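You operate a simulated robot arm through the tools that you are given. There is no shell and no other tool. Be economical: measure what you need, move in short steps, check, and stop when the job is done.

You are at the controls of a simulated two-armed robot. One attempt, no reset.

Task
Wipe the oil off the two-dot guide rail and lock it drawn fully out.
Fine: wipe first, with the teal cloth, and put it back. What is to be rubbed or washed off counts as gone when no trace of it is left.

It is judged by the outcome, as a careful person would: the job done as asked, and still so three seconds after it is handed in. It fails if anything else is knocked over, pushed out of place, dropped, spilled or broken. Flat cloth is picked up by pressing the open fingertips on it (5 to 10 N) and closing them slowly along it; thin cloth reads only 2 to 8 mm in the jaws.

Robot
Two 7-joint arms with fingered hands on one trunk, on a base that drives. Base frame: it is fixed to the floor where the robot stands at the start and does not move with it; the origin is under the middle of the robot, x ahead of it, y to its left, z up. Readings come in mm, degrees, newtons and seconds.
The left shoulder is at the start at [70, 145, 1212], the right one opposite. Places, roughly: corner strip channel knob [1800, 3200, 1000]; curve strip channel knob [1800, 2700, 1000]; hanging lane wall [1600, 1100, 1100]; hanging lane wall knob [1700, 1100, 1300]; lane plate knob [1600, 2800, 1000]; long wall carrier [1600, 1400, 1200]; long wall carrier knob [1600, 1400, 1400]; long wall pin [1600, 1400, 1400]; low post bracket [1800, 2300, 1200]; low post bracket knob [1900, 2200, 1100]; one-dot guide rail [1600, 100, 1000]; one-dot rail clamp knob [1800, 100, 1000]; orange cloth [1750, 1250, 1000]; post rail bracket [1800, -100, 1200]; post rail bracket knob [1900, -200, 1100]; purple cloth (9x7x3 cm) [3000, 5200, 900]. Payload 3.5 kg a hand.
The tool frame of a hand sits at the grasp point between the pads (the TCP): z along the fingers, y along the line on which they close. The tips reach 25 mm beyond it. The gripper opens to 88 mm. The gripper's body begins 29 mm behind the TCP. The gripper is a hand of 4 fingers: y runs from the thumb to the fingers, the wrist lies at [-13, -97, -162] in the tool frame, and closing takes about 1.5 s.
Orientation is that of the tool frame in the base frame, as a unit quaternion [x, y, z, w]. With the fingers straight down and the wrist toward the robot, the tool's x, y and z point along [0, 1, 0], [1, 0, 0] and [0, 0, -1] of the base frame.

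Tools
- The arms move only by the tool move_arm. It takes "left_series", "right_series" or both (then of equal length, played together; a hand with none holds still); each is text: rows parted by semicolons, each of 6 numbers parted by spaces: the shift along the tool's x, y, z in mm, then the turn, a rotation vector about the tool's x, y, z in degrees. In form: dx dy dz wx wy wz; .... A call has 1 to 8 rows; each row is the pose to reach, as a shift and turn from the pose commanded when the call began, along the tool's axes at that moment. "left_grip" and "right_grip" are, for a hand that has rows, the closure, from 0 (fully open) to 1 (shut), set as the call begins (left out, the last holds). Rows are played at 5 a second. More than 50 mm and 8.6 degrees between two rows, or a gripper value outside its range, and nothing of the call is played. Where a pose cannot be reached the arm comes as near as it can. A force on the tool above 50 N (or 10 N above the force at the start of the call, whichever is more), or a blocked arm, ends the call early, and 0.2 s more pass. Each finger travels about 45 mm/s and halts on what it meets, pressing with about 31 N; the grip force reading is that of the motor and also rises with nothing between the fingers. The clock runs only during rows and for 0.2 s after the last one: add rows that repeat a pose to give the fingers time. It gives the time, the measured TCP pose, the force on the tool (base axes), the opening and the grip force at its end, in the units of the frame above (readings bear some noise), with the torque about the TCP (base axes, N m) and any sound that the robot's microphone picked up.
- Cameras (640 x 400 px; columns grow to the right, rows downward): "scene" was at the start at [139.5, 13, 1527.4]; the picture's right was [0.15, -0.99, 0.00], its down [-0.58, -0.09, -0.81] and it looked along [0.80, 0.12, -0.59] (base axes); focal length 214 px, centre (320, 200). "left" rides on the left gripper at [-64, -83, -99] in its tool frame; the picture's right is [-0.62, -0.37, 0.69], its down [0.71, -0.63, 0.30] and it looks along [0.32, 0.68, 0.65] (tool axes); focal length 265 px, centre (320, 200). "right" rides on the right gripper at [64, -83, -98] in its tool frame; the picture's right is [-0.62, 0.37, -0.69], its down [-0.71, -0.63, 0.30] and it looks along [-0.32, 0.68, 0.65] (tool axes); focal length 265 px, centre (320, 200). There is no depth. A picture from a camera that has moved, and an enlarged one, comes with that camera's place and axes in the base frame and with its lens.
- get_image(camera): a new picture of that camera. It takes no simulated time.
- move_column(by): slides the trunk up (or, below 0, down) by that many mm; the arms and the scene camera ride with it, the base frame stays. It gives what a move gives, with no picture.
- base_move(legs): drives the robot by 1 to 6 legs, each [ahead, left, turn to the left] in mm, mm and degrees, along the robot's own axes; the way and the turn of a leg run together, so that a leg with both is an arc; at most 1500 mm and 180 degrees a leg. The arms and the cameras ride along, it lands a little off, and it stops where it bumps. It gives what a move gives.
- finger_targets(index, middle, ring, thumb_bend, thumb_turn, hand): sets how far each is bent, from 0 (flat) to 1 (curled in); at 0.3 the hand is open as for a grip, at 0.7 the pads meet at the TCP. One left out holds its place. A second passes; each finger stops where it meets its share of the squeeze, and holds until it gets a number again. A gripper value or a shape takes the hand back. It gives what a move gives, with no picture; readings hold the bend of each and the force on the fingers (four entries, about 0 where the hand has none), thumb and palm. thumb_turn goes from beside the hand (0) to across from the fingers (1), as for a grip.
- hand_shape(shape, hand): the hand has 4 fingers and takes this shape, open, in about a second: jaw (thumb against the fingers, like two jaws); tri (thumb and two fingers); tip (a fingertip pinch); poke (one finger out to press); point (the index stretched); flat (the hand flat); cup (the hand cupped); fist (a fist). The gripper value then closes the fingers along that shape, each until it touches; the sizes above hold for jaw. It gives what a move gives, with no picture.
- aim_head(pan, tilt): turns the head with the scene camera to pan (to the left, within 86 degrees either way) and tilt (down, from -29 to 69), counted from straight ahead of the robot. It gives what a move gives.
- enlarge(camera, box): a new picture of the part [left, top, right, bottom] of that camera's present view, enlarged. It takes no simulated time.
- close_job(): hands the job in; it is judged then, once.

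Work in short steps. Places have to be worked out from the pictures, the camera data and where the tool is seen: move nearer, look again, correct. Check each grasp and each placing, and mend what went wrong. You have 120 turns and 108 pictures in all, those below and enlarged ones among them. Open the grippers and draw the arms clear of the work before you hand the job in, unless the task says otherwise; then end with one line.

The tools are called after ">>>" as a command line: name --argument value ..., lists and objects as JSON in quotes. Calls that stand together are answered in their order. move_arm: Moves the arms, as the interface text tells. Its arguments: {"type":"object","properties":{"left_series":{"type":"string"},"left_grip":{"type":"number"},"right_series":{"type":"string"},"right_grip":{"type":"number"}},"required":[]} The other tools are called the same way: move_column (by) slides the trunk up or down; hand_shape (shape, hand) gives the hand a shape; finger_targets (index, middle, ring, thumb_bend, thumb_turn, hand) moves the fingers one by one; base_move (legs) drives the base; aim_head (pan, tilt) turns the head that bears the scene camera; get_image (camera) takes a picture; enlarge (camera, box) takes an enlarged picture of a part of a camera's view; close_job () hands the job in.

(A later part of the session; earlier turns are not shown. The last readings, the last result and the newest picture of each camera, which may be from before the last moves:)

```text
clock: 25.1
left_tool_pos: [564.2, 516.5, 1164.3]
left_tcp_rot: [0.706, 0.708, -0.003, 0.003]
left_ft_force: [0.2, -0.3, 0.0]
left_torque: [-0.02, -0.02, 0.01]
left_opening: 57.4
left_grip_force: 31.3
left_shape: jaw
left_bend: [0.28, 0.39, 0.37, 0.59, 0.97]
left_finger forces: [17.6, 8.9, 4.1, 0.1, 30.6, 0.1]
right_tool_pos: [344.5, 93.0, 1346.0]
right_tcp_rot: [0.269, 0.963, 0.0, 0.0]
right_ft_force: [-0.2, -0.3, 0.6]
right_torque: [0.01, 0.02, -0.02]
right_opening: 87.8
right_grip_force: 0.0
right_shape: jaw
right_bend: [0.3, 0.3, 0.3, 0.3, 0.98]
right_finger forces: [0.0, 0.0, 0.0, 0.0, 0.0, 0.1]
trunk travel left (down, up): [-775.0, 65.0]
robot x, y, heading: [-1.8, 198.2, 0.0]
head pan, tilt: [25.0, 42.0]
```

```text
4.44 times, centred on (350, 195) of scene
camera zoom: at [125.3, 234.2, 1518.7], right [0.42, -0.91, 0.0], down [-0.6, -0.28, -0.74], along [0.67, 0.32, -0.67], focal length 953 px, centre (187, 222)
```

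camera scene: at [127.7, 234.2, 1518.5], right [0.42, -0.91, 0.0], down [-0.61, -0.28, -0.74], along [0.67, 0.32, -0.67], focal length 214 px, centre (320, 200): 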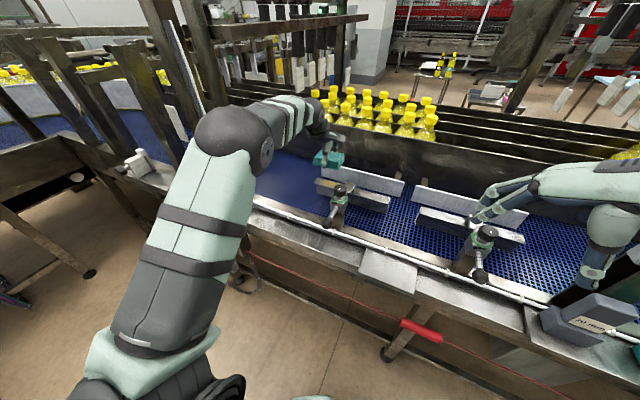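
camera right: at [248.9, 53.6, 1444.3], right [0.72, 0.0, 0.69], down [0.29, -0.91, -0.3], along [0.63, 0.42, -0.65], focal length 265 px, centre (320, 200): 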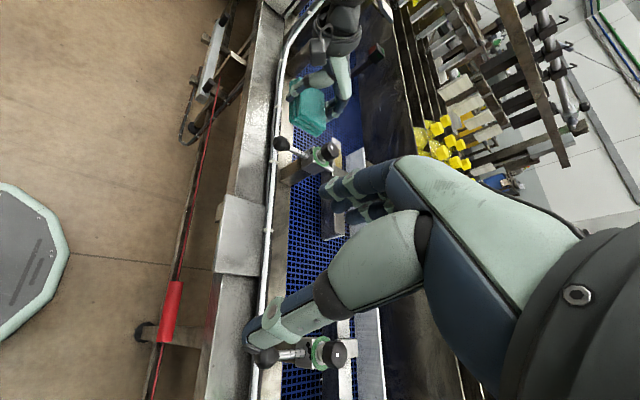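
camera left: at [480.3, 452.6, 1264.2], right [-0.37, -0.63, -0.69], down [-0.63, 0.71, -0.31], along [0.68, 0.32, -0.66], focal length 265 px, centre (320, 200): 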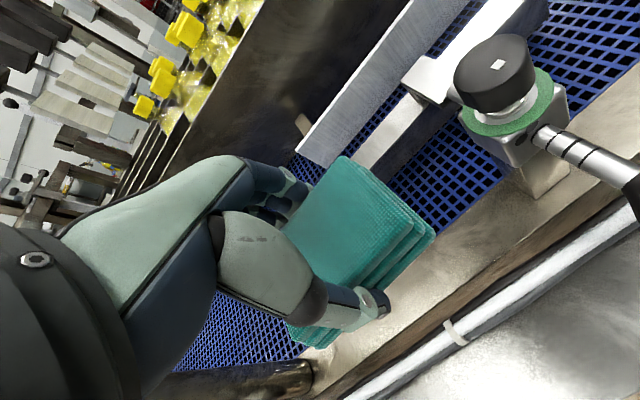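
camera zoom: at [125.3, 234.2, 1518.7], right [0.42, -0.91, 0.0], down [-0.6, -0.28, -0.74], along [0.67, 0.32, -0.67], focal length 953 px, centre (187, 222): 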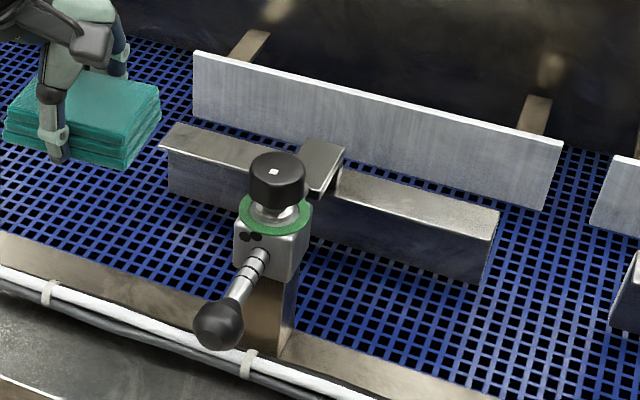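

The yellow patch looks gone. I enlarge the rail end to check for a remaining trace.

>>> enlarge --camera "left" --box '[340, 40, 460, 180]'

>>> enlarge --camera "scene" --box '[315, 172, 365, 202]'

>>> enlarge --camera "right" --box '[360, 132, 392, 180]'

```text
2.86 times, centred on (400, 110) of left
camera zoom: at [480.3, 452.6, 1264.2], right [-0.37, -0.63, -0.69], down [-0.63, 0.71, -0.31], along [0.68, 0.32, -0.66], focal length 758 px, centre (91, 457)
```

zoom: 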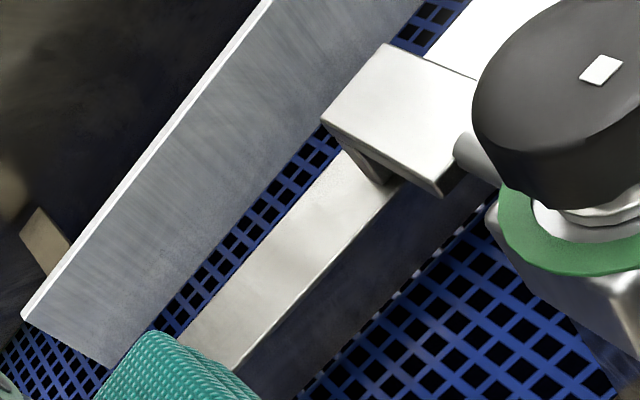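

```text
12.80 times, centred on (340, 187) of scene
camera zoom: at [125.3, 234.2, 1518.7], right [0.42, -0.91, 0.0], down [-0.6, -0.28, -0.74], along [0.67, 0.32, -0.67], focal length 2745 px, centre (64, 366)
```

zoom: 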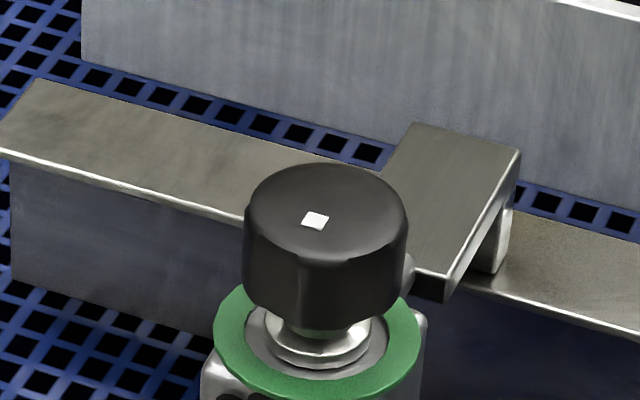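

```text
8.33 times, centred on (376, 156) of right
camera zoom: at [245.7, 53.8, 1445.0], right [0.72, -0.01, 0.69], down [0.29, -0.91, -0.3], along [0.63, 0.42, -0.65], focal length 2212 px, centre (-147, 567)
```

zoom: 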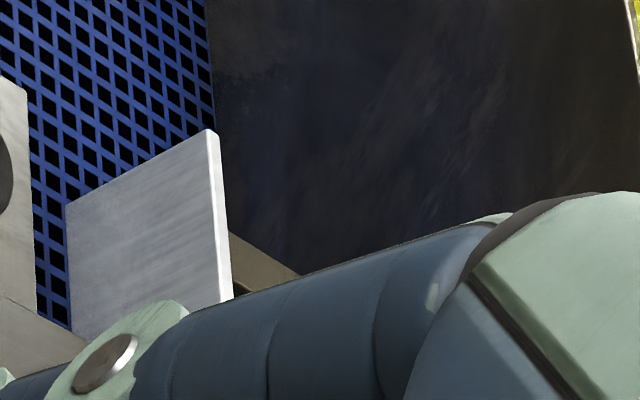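

The rail top is clean right up to the bracket. I bring the arm back to x 480, z 1190 and then drive the base back right by 200 mm.

>>> move_arm --left_series "0 -30 -26 0 0 0;-20 -60 -26 0 0 0;-50 -84 -26 0 0 0;-85 -84 -26 0 0 0;-120 -84 -26 0 0 0;-120 -84 -26 0 0 0"

>>> base_move --legs '[[0, -200, 0]]'

>>> get_image --camera "left"

```text
clock: 26.5
left_tool_pos: [484.5, 396.7, 1190.7]
left_tcp_rot: [0.705, 0.709, -0.003, 0.002]
left_ft_force: [1.5, -0.2, -0.2]
left_torque: [0.01, -0.01, -0.03]
left_opening: 57.3
left_grip_force: 31.1
left_shape: jaw
left_bend: [0.28, 0.39, 0.37, 0.59, 0.97]
left_finger forces: [17.4, 8.8, 4.0, 0.0, 30.2, 0.1]
right_tool_pos: [347.4, 93.3, 1345.0]
right_tcp_rot: [0.269, 0.963, 0.0, -0.001]
right_ft_force: [1.4, 0.2, -0.8]
right_torque: [-0.02, -0.03, 0.0]
right_opening: 87.8
right_grip_force: 0.0
right_shape: jaw
right_bend: [0.3, 0.3, 0.3, 0.3, 0.98]
right_finger forces: [0.1, 0.1, 0.1, 0.0, 0.1, 0.0]
trunk travel left (down, up): [-775.0, 65.0]
robot x, y, heading: [-2.4, 199.2, 0.1]
head pan, tilt: [25.0, 42.0]
```

```text
clock: 28.1
left_tool_pos: [484.1, 201.1, 1189.2]
left_tcp_rot: [0.705, 0.709, -0.004, 0.003]
left_ft_force: [-0.9, 0.9, -0.7]
left_torque: [0.01, -0.02, -0.01]
left_opening: 57.0
left_grip_force: 31.0
left_shape: jaw
left_bend: [0.28, 0.39, 0.37, 0.59, 0.97]
left_finger forces: [17.4, 8.7, 3.9, 0.0, 30.2, 0.1]
right_tool_pos: [346.9, -103.4, 1346.0]
right_tcp_rot: [0.267, 0.964, -0.002, 0.0]
right_ft_force: [-0.1, -0.4, 0.6]
right_torque: [0.01, 0.0, 0.02]
right_opening: 88.0
right_grip_force: 0.0
right_shape: jaw
right_bend: [0.3, 0.3, 0.3, 0.3, 0.98]
right_finger forces: [0.0, 0.0, 0.1, 0.0, 0.0, 0.0]
trunk travel left (down, up): [-775.0, 65.0]
robot x, y, heading: [-1.6, 0.8, 0.7]
head pan, tilt: [25.0, 42.0]
```

```text
71 pictures are left
camera left: at [400.6, 136.6, 1290.1], right [-0.37, -0.63, -0.69], down [-0.64, 0.71, -0.31], along [0.68, 0.32, -0.66], focal length 265 px, centre (320, 200)
```

left: 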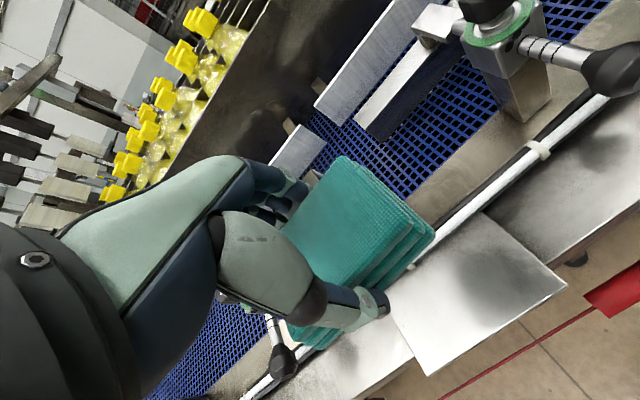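

The view nearly matches that at lift-off, so I lower to z ≈ 1046 with a small correction, then finish gently.

>>> move_arm --left_series "-3 -5 40 0 0 0;-3 -5 80 0 0 0;-3 -5 115 0 0 0;-3 -5 135 0 0 0;-3 -5 143 0 0 0;-3 -5 143 0 0 0"

>>> get_image --camera "left"

```text
clock: 29.5
left_tool_pos: [477.8, 194.5, 1047.2]
left_tcp_rot: [0.705, 0.71, -0.003, 0.002]
left_ft_force: [0.0, -0.2, -0.3]
left_torque: [0.02, -0.03, 0.03]
left_opening: 57.2
left_grip_force: 30.7
left_shape: jaw
left_bend: [0.28, 0.39, 0.37, 0.59, 0.97]
left_finger forces: [17.2, 8.7, 4.0, 0.0, 30.0, 0.0]
right_tool_pos: [347.3, -106.0, 1344.8]
right_tcp_rot: [0.268, 0.963, 0.001, -0.001]
right_ft_force: [0.0, -0.6, 0.8]
right_torque: [0.02, 0.01, 0.02]
right_opening: 87.7
right_grip_force: 0.1
right_shape: jaw
right_bend: [0.3, 0.3, 0.3, 0.3, 0.98]
right_finger forces: [0.0, 0.1, 0.0, 0.1, 0.0, 0.0]
trunk travel left (down, up): [-775.0, 65.0]
robot x, y, heading: [-0.1, 1.0, 0.2]
head pan, tilt: [25.0, 42.0]
```

```text
70 pictures are left
camera left: at [394.8, 129.3, 1147.4], right [-0.36, -0.63, -0.69], down [-0.64, 0.71, -0.31], along [0.68, 0.33, -0.66], focal length 265 px, centre (320, 200)
```

left: 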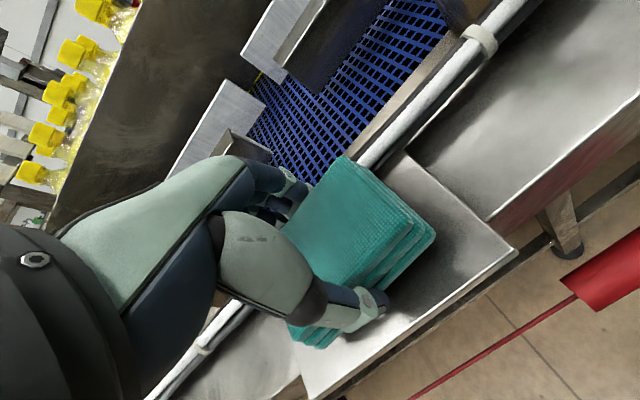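

>>> move_arm --left_series "3 1 3 0 0 0;3 1 5 0 0 0;3 1 7 0 0 0;3 1 8 0 0 0;3 1 8 0 0 0"

```text
clock: 30.7
left_tool_pos: [479.6, 196.1, 1038.4]
left_tcp_rot: [0.705, 0.709, -0.003, 0.002]
left_ft_force: [0.3, -0.5, -0.3]
left_torque: [0.02, -0.01, 0.03]
left_opening: 57.5
left_grip_force: 30.7
left_shape: jaw
left_bend: [0.28, 0.39, 0.37, 0.59, 0.97]
left_finger forces: [17.2, 8.7, 4.0, 0.0, 29.9, 0.1]
right_tool_pos: [346.7, -107.0, 1343.9]
right_tcp_rot: [0.268, 0.964, 0.0, 0.0]
right_ft_force: [0.2, 0.2, 0.0]
right_torque: [-0.02, 0.05, 0.01]
right_opening: 87.6
right_grip_force: 0.1
right_shape: jaw
right_bend: [0.3, 0.3, 0.3, 0.3, 0.98]
right_finger forces: [0.0, 0.1, 0.0, 0.0, 0.0, 0.0]
trunk travel left (down, up): [-775.0, 65.0]
robot x, y, heading: [1.3, -1.0, 0.0]
head pan, tilt: [25.0, 42.0]
```

Not yet touching (the wiping pushed the cloth up a little in the grip). I continue by 2 mm steps.

>>> move_arm --left_series "0 0 2 0 0 0;0 0 4 0 0 0;0 0 6 0 0 0;0 0 6 0 0 0"

```text
clock: 31.7
left_tool_pos: [479.2, 196.3, 1037.3]
left_tcp_rot: [0.704, 0.71, 0.001, 0.004]
left_ft_force: [3.6, 1.2, 30.7]
left_torque: [0.02, 0.54, 0.03]
left_opening: 57.0
left_grip_force: 31.1
left_shape: jaw
left_bend: [0.28, 0.39, 0.37, 0.59, 0.97]
left_finger forces: [17.5, 11.2, 4.6, 0.0, 41.9, 0.0]
right_tool_pos: [342.7, -108.6, 1346.8]
right_tcp_rot: [0.267, 0.964, 0.002, 0.001]
right_ft_force: [0.7, 1.1, 0.4]
right_torque: [0.02, 0.01, 0.01]
right_opening: 87.8
right_grip_force: 0.1
right_shape: jaw
right_bend: [0.3, 0.3, 0.3, 0.3, 0.98]
right_finger forces: [0.1, 0.0, 0.0, 0.0, 0.1, 0.1]
trunk travel left (down, up): [-775.0, 65.0]
robot x, y, heading: [-2.8, -0.6, -0.1]
head pan, tilt: [25.0, 42.0]
```

Contact at 1038. I ease up 3–5 mm and open the hand gently.

>>> move_arm --left_series "0 0 -5 0 0 0;0 0 -5 0 0 0"

>>> move_arm --left_series "0 0 0 0 0 0;0 0 0 0 0 0;0 0 -1 0 0 0;0 0 -1 0 0 0;0 0 -1 0 0 0;0 0 -1 0 0 0" --left_grip 0

>>> get_image --camera "left"

```text
clock: 32.3
left_tool_pos: [478.6, 196.1, 1038.1]
left_tcp_rot: [0.705, 0.71, -0.003, 0.001]
left_ft_force: [4.4, 1.6, 12.4]
left_torque: [0.03, -0.25, 0.02]
left_opening: 57.1
left_grip_force: 30.9
left_shape: jaw
left_bend: [0.28, 0.39, 0.37, 0.6, 0.97]
left_finger forces: [18.7, 12.1, 4.7, 0.0, 29.2, 0.1]
right_tool_pos: [347.6, -107.0, 1345.2]
right_tcp_rot: [0.267, 0.964, 0.0, 0.0]
right_ft_force: [-0.1, -0.3, -0.1]
right_torque: [0.03, 0.01, 0.01]
right_opening: 87.9
right_grip_force: 0.1
right_shape: jaw
right_bend: [0.3, 0.3, 0.3, 0.3, 0.98]
right_finger forces: [0.1, 0.0, 0.0, 0.0, 0.0, 0.1]
trunk travel left (down, up): [-775.0, 65.0]
robot x, y, heading: [-3.0, 0.7, 0.3]
head pan, tilt: [25.0, 42.0]
```

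```text
clock: 33.7
left_tool_pos: [479.7, 196.7, 1039.1]
left_tcp_rot: [0.705, 0.71, -0.003, 0.002]
left_ft_force: [0.2, -0.3, -0.1]
left_torque: [0.04, 0.0, 0.02]
left_opening: 87.6
left_grip_force: 0.2
left_shape: jaw
left_bend: [0.3, 0.3, 0.3, 0.3, 0.98]
left_finger forces: [0.1, 0.0, 0.0, 0.0, 0.0, 0.1]
right_tool_pos: [345.8, -107.6, 1345.2]
right_tcp_rot: [0.267, 0.964, 0.0, 0.001]
right_ft_force: [0.0, -0.5, -0.2]
right_torque: [-0.03, -0.01, 0.04]
right_opening: 87.8
right_grip_force: 0.1
right_shape: jaw
right_bend: [0.3, 0.3, 0.3, 0.3, 0.98]
right_finger forces: [0.1, 0.0, 0.0, 0.1, 0.0, 0.0]
trunk travel left (down, up): [-775.0, 65.0]
robot x, y, heading: [-1.1, 1.9, 0.3]
head pan, tilt: [25.0, 42.0]
```

```text
69 pictures are left
camera left: at [396.2, 132.0, 1139.2], right [-0.37, -0.63, -0.69], down [-0.64, 0.71, -0.31], along [0.68, 0.32, -0.66], focal length 265 px, centre (320, 200)
```

left: 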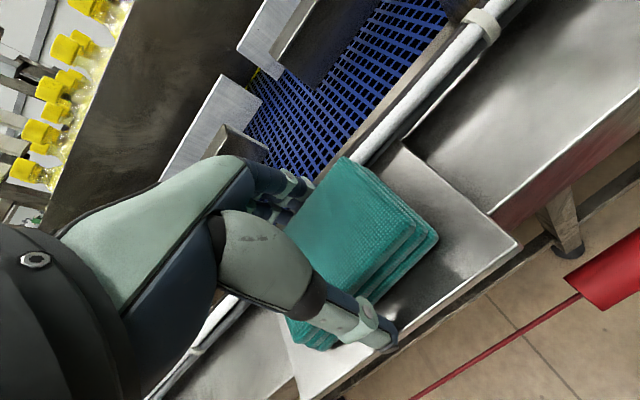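

The cloth lies back as it was. I rise clear, drive 200 mm left again, and take close looks at the clamp.

>>> move_arm --left_series "0 0 -40 0 0 0;0 0 -80 0 0 0;0 0 -120 0 0 0;0 0 -160 0 0 0;0 0 -200 0 0 0"

>>> enlarge --camera "left" --box '[360, 0, 640, 350]'

>>> base_move --legs '[[0, 200, 0]]'

>>> enlarge --camera "right" --box '[290, 90, 370, 150]'

>>> get_image --camera "scene"

```text
clock: 34.9
left_tool_pos: [488.3, 205.7, 1239.1]
left_tcp_rot: [0.705, 0.71, -0.009, 0.008]
left_ft_force: [-0.4, 0.1, 0.3]
left_torque: [0.02, 0.04, 0.0]
left_opening: 88.0
left_grip_force: 0.1
left_shape: jaw
left_bend: [0.3, 0.3, 0.3, 0.3, 0.98]
left_finger forces: [0.0, 0.0, 0.0, 0.1, 0.1, 0.0]
left hand out of reach, approached as far as the arm can: row 5
right_tool_pos: [345.8, -104.9, 1345.7]
right_tcp_rot: [0.267, 0.964, -0.001, 0.001]
right_ft_force: [-0.4, 0.1, 0.6]
right_torque: [-0.04, 0.01, 0.0]
right_opening: 87.7
right_grip_force: 0.1
right_shape: jaw
right_bend: [0.3, 0.3, 0.3, 0.3, 0.98]
right_finger forces: [0.0, 0.0, 0.1, 0.0, 0.0, 0.0]
trunk travel left (down, up): [-775.0, 65.0]
robot x, y, heading: [0.8, -1.9, 0.1]
head pan, tilt: [25.0, 42.0]
```

```text
1.14 times, centred on (500, 175) of left
camera zoom: at [404.6, 143.0, 1340.0], right [-0.36, -0.64, -0.68], down [-0.64, 0.7, -0.32], along [0.68, 0.31, -0.66], focal length 303 px, centre (114, 229)
```

zoom: 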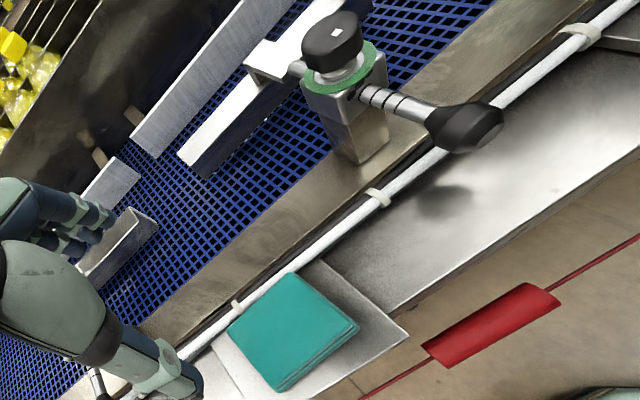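

```text
clock: 36.5
left_tool_pos: [488.7, 401.7, 1237.4]
left_tcp_rot: [0.704, 0.711, -0.007, 0.005]
left_ft_force: [-0.2, 0.6, 0.0]
left_torque: [0.01, 0.01, -0.02]
left_opening: 88.0
left_grip_force: 0.1
left_shape: jaw
left_bend: [0.3, 0.3, 0.3, 0.3, 0.98]
left_finger forces: [0.1, 0.0, 0.1, 0.0, 0.1, 0.0]
right_tool_pos: [345.7, 89.3, 1344.6]
right_tcp_rot: [0.267, 0.964, 0.001, -0.001]
right_ft_force: [0.0, -0.2, 0.3]
right_torque: [0.0, -0.01, -0.04]
right_opening: 87.7
right_grip_force: 0.1
right_shape: jaw
right_bend: [0.3, 0.3, 0.3, 0.3, 0.98]
right_finger forces: [0.0, 0.1, 0.1, 0.0, 0.1, 0.0]
trunk travel left (down, up): [-775.0, 65.0]
robot x, y, heading: [-1.9, 196.9, 0.1]
head pan, tilt: [25.0, 42.0]
```

```text
6.67 times, centred on (330, 120) of right
camera zoom: at [248.4, 51.1, 1444.0], right [0.72, -0.01, 0.69], down [0.29, -0.91, -0.31], along [0.63, 0.42, -0.65], focal length 1769 px, centre (253, 733)
```

zoom: 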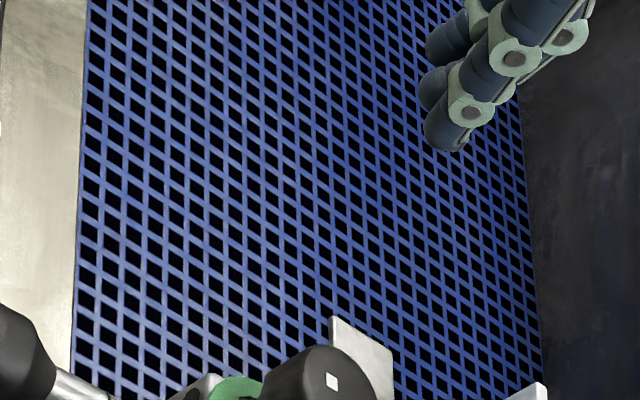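

```text
66 pictures are left
camera scene: at [127.6, 230.9, 1518.5], right [0.43, -0.9, 0.0], down [-0.61, -0.28, -0.74], along [0.67, 0.32, -0.67], focal length 214 px, centre (320, 200)
```

scene: 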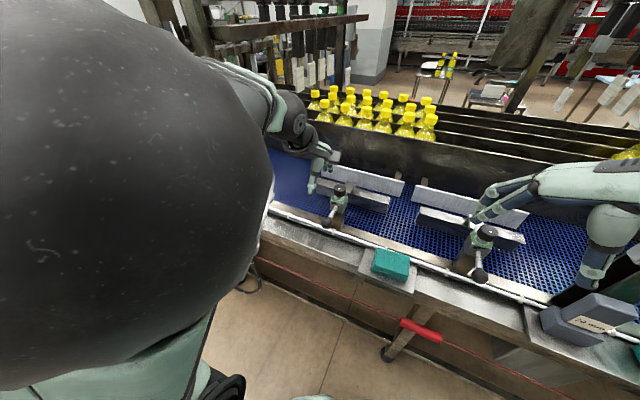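

I take tight zooms of the clamp from the scene and right cameras to measure knob, ring and ball.

>>> enlarge --camera "right" --box '[265, 120, 365, 200]'

>>> enlarge --camera "scene" --box '[310, 172, 370, 232]'

```text
5.00 times, centred on (315, 160) of right
camera zoom: at [248.4, 51.1, 1444.0], right [0.72, -0.01, 0.69], down [0.29, -0.91, -0.31], along [0.63, 0.42, -0.65], focal length 1327 px, centre (345, 400)
```

zoom: 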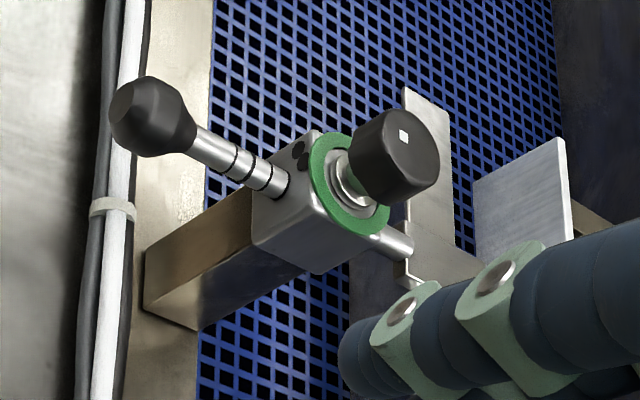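

```text
6.67 times, centred on (340, 202) of scene
camera zoom: at [127.6, 230.9, 1518.5], right [0.43, -0.9, 0.0], down [-0.61, -0.28, -0.74], along [0.67, 0.32, -0.67], focal length 1430 px, centre (187, 187)
```

zoom: 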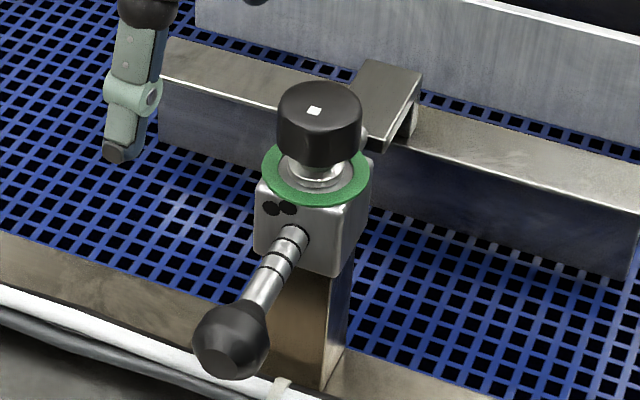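

Knob top centre ≈ [598,390,1123], diameter ~38, its underside at ~1101 and the green ring at ~1079. I bring the left hand above it, turned 35° clockwise to leave room for loosening.

>>> move_arm --left_series "-5 25 0 0 0 7;-10 50 0 0 0 14;-12 80 0 0 0 21;-12 109 10 0 0 28;-12 109 40 0 0 35;-12 109 57 0 0 35;-12 109 57 0 0 35" --left_grip 0

>>> get_image --camera "left"

>>> enlarge --camera "right" --box '[265, 80, 385, 180]'

```text
clock: 38.1
left_tool_pos: [597.3, 393.8, 1178.8]
left_tcp_rot: [0.885, 0.465, -0.007, 0.008]
left_ft_force: [1.1, -0.1, 0.2]
left_torque: [0.02, 0.01, 0.05]
left_opening: 87.9
left_grip_force: 0.0
left_shape: jaw
left_bend: [0.3, 0.3, 0.3, 0.3, 0.98]
left_finger forces: [0.0, 0.0, 0.0, 0.0, 0.1, 0.1]
right_tool_pos: [346.2, 94.6, 1345.4]
right_tcp_rot: [0.268, 0.964, 0.0, -0.001]
right_ft_force: [-0.2, -0.2, -0.5]
right_torque: [-0.01, 0.0, 0.01]
right_opening: 87.7
right_grip_force: 0.0
right_shape: jaw
right_bend: [0.3, 0.3, 0.3, 0.3, 0.98]
right_finger forces: [0.0, 0.0, 0.0, 0.0, 0.1, 0.1]
trunk travel left (down, up): [-775.0, 65.0]
robot x, y, heading: [-2.7, 200.1, 0.3]
head pan, tilt: [25.0, 42.0]
```

```text
63 pictures are left
camera left: at [491.9, 389.9, 1279.6], right [-0.66, -0.32, -0.68], down [-0.12, 0.94, -0.32], along [0.74, -0.13, -0.65], focal length 265 px, centre (320, 200)
```

left: 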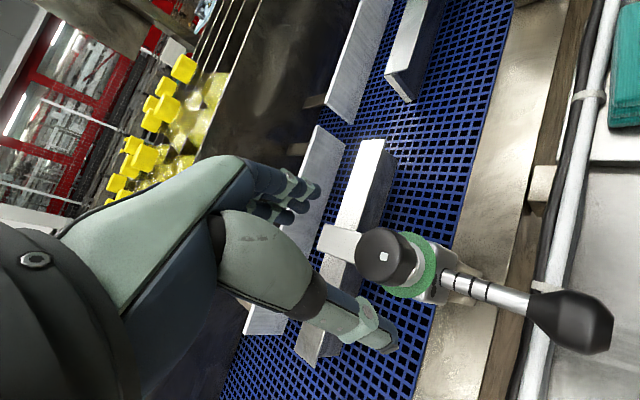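

```text
4.00 times, centred on (325, 130) of right
camera zoom: at [248.7, 55.3, 1444.4], right [0.72, 0.0, 0.69], down [0.29, -0.91, -0.31], along [0.63, 0.42, -0.65], focal length 1062 px, centre (300, 480)
```

zoom: 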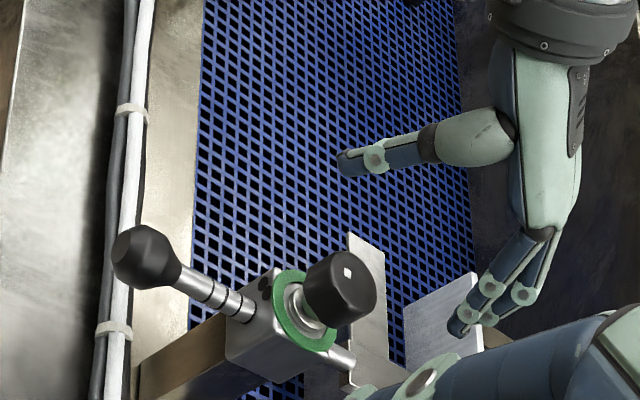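

The knob is under the hand to within ~6 mm ([594.5,388.5]). I correct and lower to z ≈ 1117, tips ~13 mm above the ring.

>>> move_arm --left_series "-6 0 20 0 0 0;-6 0 40 0 0 0;-6 0 55 0 0 0;-6 0 62 0 0 0;-6 0 62 0 0 0"

>>> get_image --camera "left"

>>> enlarge --camera "right" --box '[265, 100, 365, 180]'

```text
clock: 39.3
left_tool_pos: [593.5, 387.8, 1118.1]
left_tcp_rot: [0.884, 0.467, -0.007, 0.008]
left_ft_force: [0.2, -0.2, 0.5]
left_torque: [-0.01, 0.0, 0.03]
left_opening: 87.8
left_grip_force: 0.1
left_shape: jaw
left_bend: [0.3, 0.3, 0.3, 0.3, 0.98]
left_finger forces: [0.1, 0.0, 0.1, 0.0, 0.0, 0.1]
right_tool_pos: [346.3, 94.0, 1346.6]
right_tcp_rot: [0.267, 0.964, 0.001, -0.001]
right_ft_force: [0.7, -0.2, -0.1]
right_torque: [0.0, 0.02, 0.03]
right_opening: 87.9
right_grip_force: 0.0
right_shape: jaw
right_bend: [0.3, 0.3, 0.3, 0.3, 0.98]
right_finger forces: [0.0, 0.0, 0.0, 0.0, 0.0, 0.0]
trunk travel left (down, up): [-775.0, 65.0]
robot x, y, heading: [0.8, 201.7, 0.6]
head pan, tilt: [25.0, 42.0]
```

```text
61 pictures are left
camera left: at [487.6, 383.9, 1218.0], right [-0.66, -0.32, -0.68], down [-0.12, 0.94, -0.32], along [0.74, -0.13, -0.65], focal length 265 px, centre (320, 200)
```

left: 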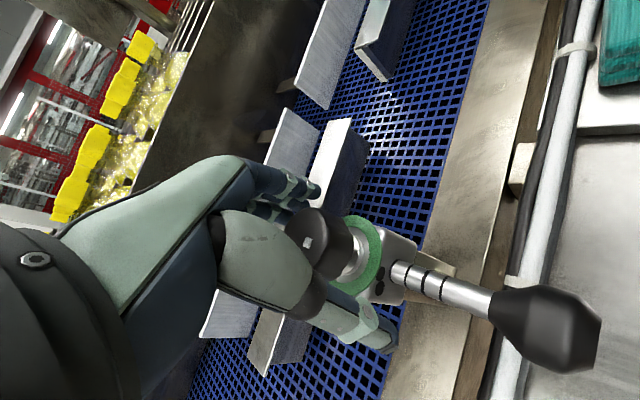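

```text
5.00 times, centred on (315, 140) of right
camera zoom: at [248.5, 55.2, 1444.5], right [0.72, 0.0, 0.69], down [0.29, -0.91, -0.3], along [0.63, 0.42, -0.65], focal length 1327 px, centre (345, 500)
```

zoom: 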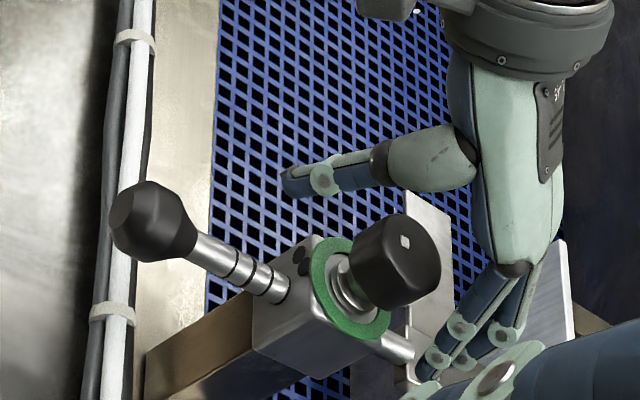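

The knob projects right onto the TCP pixel, so it is centred between thumb and fingers. I close on it.

>>> move_arm --left_series "0 0 0 0 0 0;0 0 0 0 0 0;0 0 0 0 0 0;0 0 0 0 0 0;0 0 0 0 0 0;0 0 0 0 0 0;0 0 0 0 0 0;0 0 0 0 0 0" --left_grip 1

>>> get_image --camera "left"

```text
clock: 41.1
left_tool_pos: [591.9, 388.6, 1117.8]
left_tcp_rot: [0.885, 0.466, -0.007, 0.009]
left_ft_force: [-4.7, -0.4, -8.5]
left_torque: [-0.01, 0.02, -0.05]
left_opening: 26.6
left_grip_force: 30.4
left_shape: jaw
left_bend: [0.74, 0.52, 0.57, 0.74, 1.0]
left_finger forces: [15.0, 8.4, 0.0, 0.1, 28.4, 0.0]
right_tool_pos: [347.0, 93.4, 1345.5]
right_tcp_rot: [0.267, 0.964, 0.0, -0.001]
right_ft_force: [1.0, 0.4, 0.7]
right_torque: [0.03, -0.01, 0.04]
right_opening: 87.8
right_grip_force: 0.0
right_shape: jaw
right_bend: [0.3, 0.3, 0.3, 0.3, 0.98]
right_finger forces: [0.0, 0.0, 0.1, 0.0, 0.0, 0.0]
trunk travel left (down, up): [-775.0, 65.0]
robot x, y, heading: [-2.3, 197.4, 0.2]
head pan, tilt: [25.0, 42.0]
```

```text
59 pictures are left
camera left: at [487.3, 384.4, 1217.7], right [-0.66, -0.32, -0.68], down [-0.12, 0.94, -0.32], along [0.74, -0.13, -0.66], focal length 265 px, centre (320, 200)
```

left: 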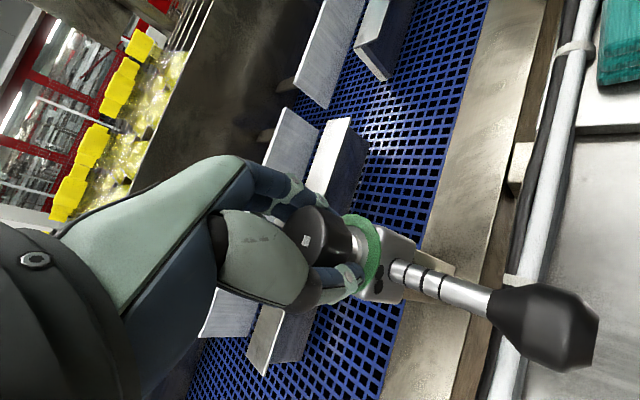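

The reading (26.6 mm < 38) suggests the tips curl beneath the knob's edge. I open, rise 7 mm and regrip on the knob's side.

>>> move_arm --left_series "0 0 0 0 0 0;0 0 0 0 0 0;0 0 0 0 0 0;0 0 0 0 0 0;0 0 -7 0 0 0;0 0 -7 0 0 0" --left_grip 0

>>> move_arm --left_series "0 0 0 0 0 0;0 0 0 0 0 0;0 0 0 0 0 0;0 0 0 0 0 0;0 0 0 0 0 0;0 0 0 0 0 0;0 0 0 0 0 0;0 0 0 0 0 0" --left_grip 1

>>> enlarge --camera "left" --box '[200, 140, 440, 340]'

>>> enlarge --camera "right" --box '[275, 110, 365, 180]'

```text
clock: 42.5
left_tool_pos: [593.6, 389.3, 1125.6]
left_tcp_rot: [0.885, 0.466, -0.007, 0.009]
left_ft_force: [-0.6, -0.7, -0.8]
left_torque: [0.0, 0.01, -0.01]
left_opening: 87.7
left_grip_force: 0.0
left_shape: jaw
left_bend: [0.3, 0.3, 0.3, 0.3, 0.98]
left_finger forces: [0.0, 0.0, 0.0, 0.0, 0.1, 0.0]
right_tool_pos: [346.6, 94.9, 1344.8]
right_tcp_rot: [0.267, 0.964, 0.0, -0.001]
right_ft_force: [0.1, 0.0, 0.5]
right_torque: [0.0, 0.0, 0.0]
right_opening: 87.7
right_grip_force: 0.0
right_shape: jaw
right_bend: [0.3, 0.3, 0.3, 0.3, 0.98]
right_finger forces: [0.0, 0.0, 0.0, 0.0, 0.0, 0.0]
trunk travel left (down, up): [-775.0, 65.0]
robot x, y, heading: [3.0, 199.7, 0.2]
head pan, tilt: [25.0, 42.0]
```

```text
clock: 44.3
left_tool_pos: [592.7, 388.7, 1125.8]
left_tcp_rot: [0.884, 0.467, -0.007, 0.008]
left_ft_force: [-3.4, 0.5, -1.7]
left_torque: [0.03, 0.06, -0.03]
left_opening: 30.6
left_grip_force: 31.4
left_shape: jaw
left_bend: [0.74, 0.49, 0.54, 0.74, 1.0]
left_finger forces: [15.2, 9.1, 0.0, 0.0, 28.1, 0.1]
right_tool_pos: [345.4, 94.5, 1345.4]
right_tcp_rot: [0.268, 0.964, -0.001, 0.0]
right_ft_force: [-0.2, -0.2, -0.7]
right_torque: [0.0, -0.02, 0.0]
right_opening: 87.9
right_grip_force: 0.0
right_shape: jaw
right_bend: [0.3, 0.3, 0.3, 0.3, 0.98]
right_finger forces: [0.0, 0.0, 0.0, 0.0, 0.0, 0.1]
trunk travel left (down, up): [-775.0, 65.0]
robot x, y, heading: [1.8, 197.8, 0.2]
head pan, tilt: [25.0, 42.0]
```

```text
2.00 times, centred on (320, 240) of left
camera zoom: at [486.9, 384.5, 1225.1], right [-0.66, -0.32, -0.68], down [-0.12, 0.94, -0.32], along [0.74, -0.13, -0.65], focal length 531 px, centre (320, 120)
```

zoom: 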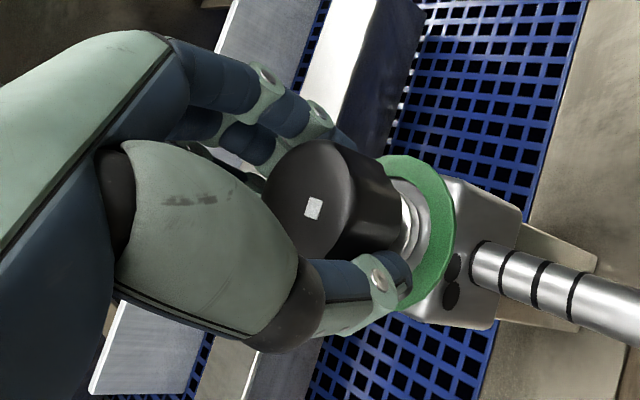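

```text
5.71 times, centred on (320, 145) of right
camera zoom: at [247.6, 55.6, 1444.7], right [0.72, 0.0, 0.69], down [0.29, -0.91, -0.3], along [0.63, 0.42, -0.65], focal length 1517 px, centre (320, 514)
```

zoom: 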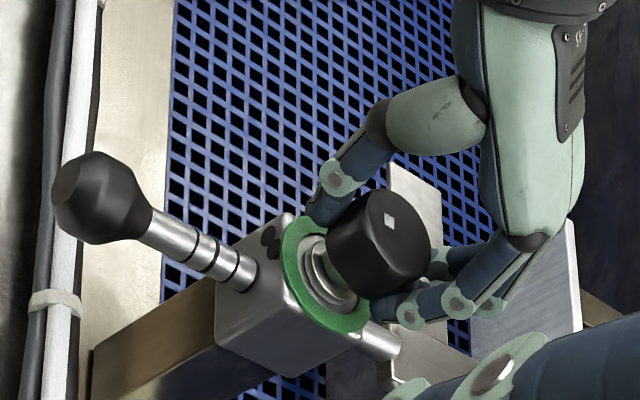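

The grip wraps the knob's side now. I try a counter-clockwise turn (seen from above) by 24°.

>>> move_arm --left_series "0 0 0 0 0 -6;0 0 0 0 0 -12;0 0 0 0 0 -18;0 0 0 0 0 -24;0 0 0 0 0 -24"

>>> enlarge --camera "left" --box '[200, 140, 440, 340]'

>>> enlarge --camera "right" --box '[275, 110, 365, 180]'

```text
clock: 45.5
left_tool_pos: [593.7, 387.5, 1124.9]
left_tcp_rot: [0.768, 0.64, -0.009, 0.007]
left_ft_force: [-3.4, -0.6, -1.6]
left_torque: [-0.05, -0.03, -0.01]
left_opening: 30.5
left_grip_force: 31.1
left_shape: jaw
left_bend: [0.74, 0.5, 0.54, 0.74, 1.0]
left_finger forces: [15.9, 9.2, 0.1, 0.0, 28.0, 0.0]
right_tool_pos: [344.3, 94.1, 1345.6]
right_tcp_rot: [0.267, 0.964, 0.0, 0.0]
right_ft_force: [0.3, 0.1, -0.2]
right_torque: [0.03, 0.0, 0.01]
right_opening: 87.9
right_grip_force: 0.0
right_shape: jaw
right_bend: [0.3, 0.3, 0.3, 0.3, 0.98]
right_finger forces: [0.0, 0.0, 0.0, 0.0, 0.0, 0.1]
trunk travel left (down, up): [-775.0, 65.0]
robot x, y, heading: [-1.0, 199.2, 0.2]
head pan, tilt: [25.0, 42.0]
```

```text
2.00 times, centred on (320, 240) of left
camera zoom: at [498.9, 341.1, 1226.3], right [-0.48, -0.56, -0.68], down [-0.49, 0.81, -0.32], along [0.73, 0.18, -0.66], focal length 531 px, centre (320, 120)
```

zoom: 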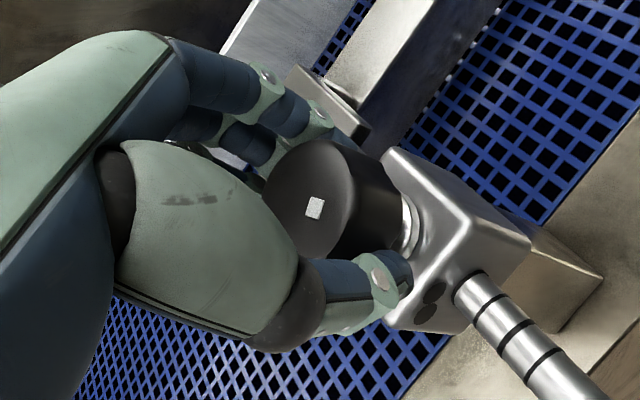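

```text
5.71 times, centred on (320, 145) of right
camera zoom: at [247.6, 55.2, 1444.7], right [0.72, 0.0, 0.69], down [0.29, -0.91, -0.3], along [0.63, 0.42, -0.65], focal length 1517 px, centre (320, 514)
```

zoom: 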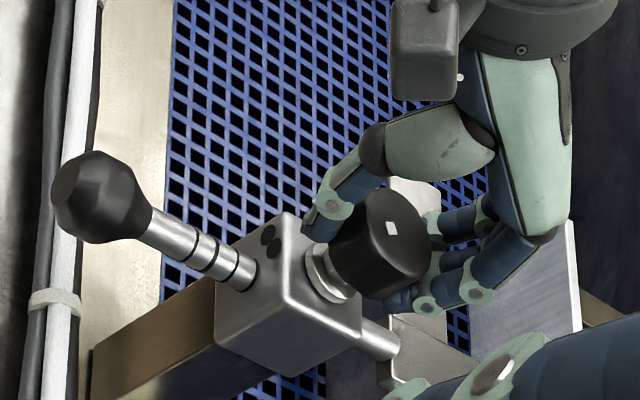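

The knob turned with the hand and the green "locked" ring vanished. I turn 32° more to loosen fully.

>>> move_arm --left_series "0 0 0 0 0 -8;0 0 0 0 0 -16;0 0 0 0 0 -24;0 0 0 0 0 -32;0 0 0 0 0 -32"

>>> enlarge --camera "right" --box '[275, 110, 365, 180]'

```text
clock: 46.7
left_tool_pos: [593.8, 386.5, 1125.4]
left_tcp_rot: [0.562, 0.827, -0.01, 0.005]
left_ft_force: [0.8, -3.4, 1.7]
left_torque: [-0.03, -0.13, -0.02]
left_opening: 30.4
left_grip_force: 31.1
left_shape: jaw
left_bend: [0.74, 0.5, 0.54, 0.74, 1.0]
left_finger forces: [17.2, 9.3, 0.0, 0.1, 27.4, 0.0]
right_tool_pos: [345.6, 92.8, 1346.3]
right_tcp_rot: [0.268, 0.963, 0.001, -0.002]
right_ft_force: [-0.2, 0.3, 0.8]
right_torque: [-0.02, 0.05, 0.02]
right_opening: 87.6
right_grip_force: 0.1
right_shape: jaw
right_bend: [0.3, 0.3, 0.3, 0.3, 0.98]
right_finger forces: [0.0, 0.1, 0.0, 0.0, 0.0, 0.1]
trunk travel left (down, up): [-775.0, 65.0]
robot x, y, heading: [-1.5, 198.7, 0.2]
head pan, tilt: [25.0, 42.0]
```

```text
5.71 times, centred on (320, 145) of right
camera zoom: at [248.0, 54.1, 1444.5], right [0.72, 0.0, 0.69], down [0.29, -0.91, -0.31], along [0.63, 0.42, -0.65], focal length 1517 px, centre (320, 514)
```

zoom: 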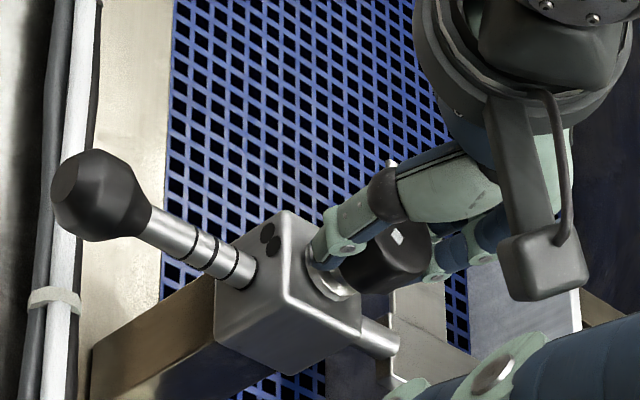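

Unlocked: no green left. I open the hand and rise above the knob.

>>> move_arm --left_series "0 0 0 0 0 0;0 0 0 0 0 0;0 0 0 0 0 0;0 0 0 0 0 0;0 0 0 0 0 0;0 0 -30 0 0 0;0 0 -70 0 0 0;0 0 -80 0 0 0" --left_grip 0

>>> enlarge --camera "right" --box '[265, 100, 365, 180]'

```text
clock: 48.5
left_tool_pos: [594.4, 389.8, 1204.3]
left_tcp_rot: [0.562, 0.827, -0.01, 0.004]
left_ft_force: [-0.5, 0.7, 0.8]
left_torque: [0.02, 0.02, -0.02]
left_opening: 87.5
left_grip_force: 0.0
left_shape: jaw
left_bend: [0.3, 0.3, 0.3, 0.3, 0.98]
left_finger forces: [0.0, 0.0, 0.0, 0.0, 0.0, 0.0]
right_tool_pos: [347.1, 94.1, 1344.6]
right_tcp_rot: [0.268, 0.963, 0.0, -0.001]
right_ft_force: [0.7, 0.9, 0.1]
right_torque: [-0.01, -0.03, 0.0]
right_opening: 87.7
right_grip_force: 0.2
right_shape: jaw
right_bend: [0.3, 0.3, 0.3, 0.3, 0.98]
right_finger forces: [0.1, 0.0, 0.1, 0.0, 0.0, 0.1]
trunk travel left (down, up): [-775.0, 65.0]
robot x, y, heading: [-1.9, 203.5, 0.2]
head pan, tilt: [25.0, 42.0]
```

```text
5.00 times, centred on (315, 140) of right
camera zoom: at [248.9, 55.3, 1444.4], right [0.72, 0.0, 0.69], down [0.29, -0.91, -0.3], along [0.63, 0.42, -0.65], focal length 1327 px, centre (345, 500)
```

zoom: 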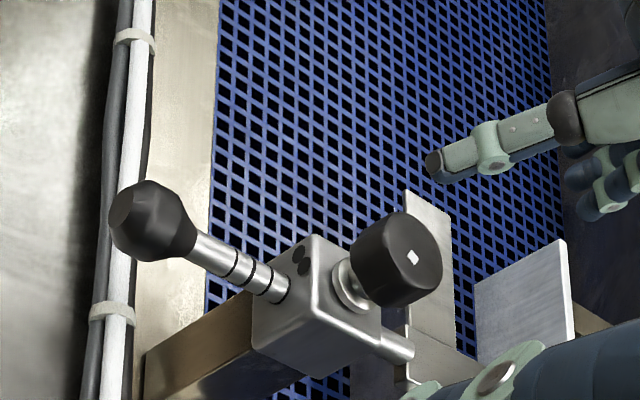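

The ball centre comes out at [504,390.5,1065]. I move the left hand above it, turning it clockwise so that it closes across the rod (two calls).

>>> move_arm --left_series "8 -20 0 0 0 8;17 -42 0 0 0 16;26 -63 0 0 0 24;34 -83 0 0 0 32;34 -83 0 0 0 40;34 -83 0 0 0 48;34 -83 0 0 0 56;34 -83 0 0 0 64"

>>> move_arm --left_series "0 0 0 0 0 8;0 0 0 0 0 16;0 0 0 0 0 24;0 0 0 0 0 32;0 0 0 0 0 38;0 0 0 0 0 38"

>>> get_image --camera "left"

>>> get_image --camera "scene"

```text
clock: 50.3
left_tool_pos: [503.1, 391.1, 1204.3]
left_tcp_rot: [0.916, 0.401, -0.007, 0.009]
left_ft_force: [-0.6, -0.9, -0.3]
left_torque: [0.0, 0.02, 0.0]
left_opening: 87.8
left_grip_force: 0.1
left_shape: jaw
left_bend: [0.3, 0.3, 0.3, 0.3, 0.98]
left_finger forces: [0.1, 0.1, 0.1, 0.0, 0.0, 0.0]
right_tool_pos: [346.7, 93.8, 1345.2]
right_tcp_rot: [0.267, 0.964, -0.001, -0.001]
right_ft_force: [0.3, 0.6, -0.5]
right_torque: [0.0, -0.03, -0.01]
right_opening: 87.6
right_grip_force: 0.1
right_shape: jaw
right_bend: [0.3, 0.3, 0.3, 0.3, 0.98]
right_finger forces: [0.0, 0.0, 0.0, 0.1, 0.1, 0.1]
trunk travel left (down, up): [-775.0, 65.0]
robot x, y, heading: [-0.9, 203.8, 0.3]
head pan, tilt: [25.0, 42.0]
```

```text
clock: 51.7
left_tool_pos: [503.9, 390.5, 1204.9]
left_tcp_rot: [0.997, 0.083, -0.003, 0.011]
left_ft_force: [1.0, 0.1, -0.3]
left_torque: [0.01, 0.01, 0.02]
left_opening: 87.6
left_grip_force: 0.1
left_shape: jaw
left_bend: [0.3, 0.3, 0.3, 0.3, 0.98]
left_finger forces: [0.1, 0.0, 0.0, 0.0, 0.0, 0.0]
right_tool_pos: [345.7, 93.1, 1345.1]
right_tcp_rot: [0.267, 0.964, 0.0, -0.001]
right_ft_force: [-0.6, -0.3, 0.2]
right_torque: [0.0, -0.04, 0.02]
right_opening: 87.8
right_grip_force: 0.0
right_shape: jaw
right_bend: [0.3, 0.3, 0.3, 0.3, 0.98]
right_finger forces: [0.0, 0.0, 0.0, 0.1, 0.1, 0.0]
trunk travel left (down, up): [-775.0, 65.0]
robot x, y, heading: [-3.2, 198.8, 0.2]
head pan, tilt: [25.0, 42.0]
```

```text
52 pictures are left
camera left: at [426.1, 463.9, 1303.8], right [-0.67, 0.25, -0.7], down [0.6, 0.73, -0.32], along [0.43, -0.63, -0.64], focal length 265 px, centre (320, 200)
```

left: 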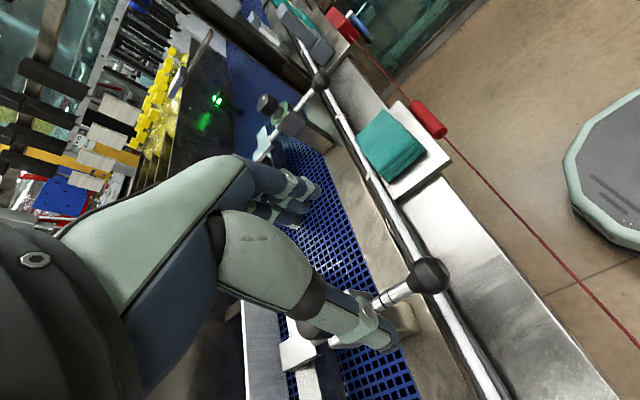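

```text
51 pictures are left
camera scene: at [127.1, 235.0, 1518.5], right [0.43, -0.9, 0.0], down [-0.6, -0.29, -0.74], along [0.67, 0.32, -0.67], focal length 214 px, centre (320, 200)
```

scene: 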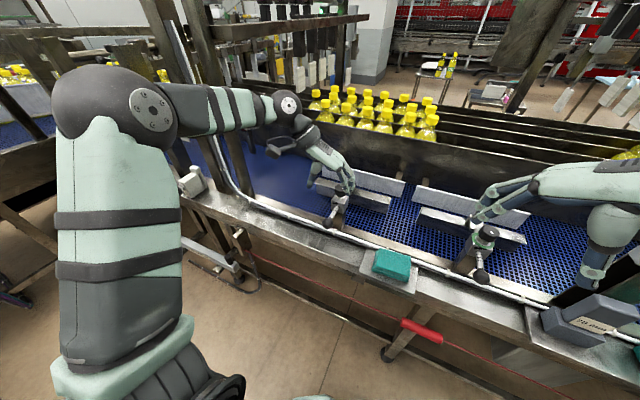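

The ball lies right under the TCP. I lower to z ≈ 1072, slowing at the end.

>>> move_arm --left_series "0 0 40 0 0 0;0 0 75 0 0 0;0 0 100 0 0 0;0 0 115 0 0 0;0 0 125 0 0 0;0 0 133 0 0 0;0 0 133 0 0 0"

>>> get_image --camera "left"

>>> enlarge --camera "right" --box '[255, 100, 365, 188]'

```text
clock: 53.3
left_tool_pos: [503.3, 388.2, 1071.9]
left_tcp_rot: [0.996, 0.083, -0.004, 0.01]
left_ft_force: [0.2, -0.2, -0.1]
left_torque: [-0.01, 0.0, 0.0]
left_opening: 87.7
left_grip_force: 0.1
left_shape: jaw
left_bend: [0.3, 0.3, 0.3, 0.3, 0.98]
left_finger forces: [0.0, 0.0, 0.1, 0.1, 0.0, 0.0]
right_tool_pos: [346.9, 95.3, 1345.1]
right_tcp_rot: [0.266, 0.964, 0.001, -0.001]
right_ft_force: [0.2, -0.1, 1.1]
right_torque: [-0.01, -0.03, -0.01]
right_opening: 87.6
right_grip_force: 0.0
right_shape: jaw
right_bend: [0.3, 0.3, 0.3, 0.3, 0.98]
right_finger forces: [0.0, 0.1, 0.1, 0.0, 0.0, 0.0]
trunk travel left (down, up): [-775.0, 65.0]
robot x, y, heading: [-5.6, 199.4, 0.3]
head pan, tilt: [25.0, 42.0]
```

```text
50 pictures are left
camera left: at [425.1, 461.7, 1170.5], right [-0.68, 0.25, -0.7], down [0.6, 0.73, -0.32], along [0.43, -0.63, -0.64], focal length 265 px, centre (320, 200)
```

left: 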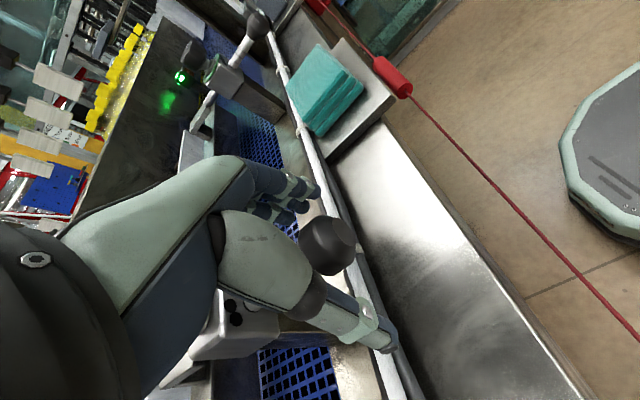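

```text
4.55 times, centred on (310, 144) of right
camera zoom: at [248.4, 55.2, 1444.5], right [0.72, 0.0, 0.69], down [0.29, -0.91, -0.3], along [0.63, 0.42, -0.65], focal length 1206 px, centre (366, 454)
```

zoom: 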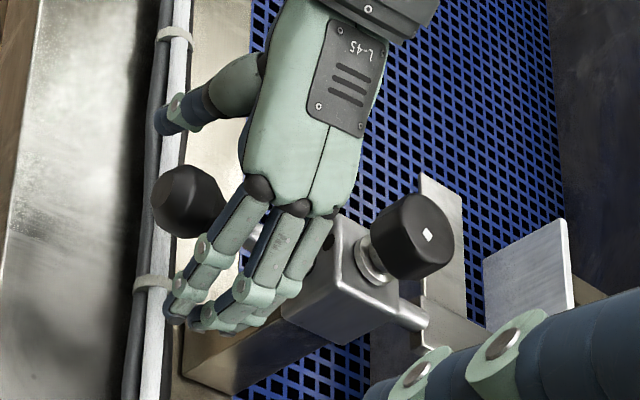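

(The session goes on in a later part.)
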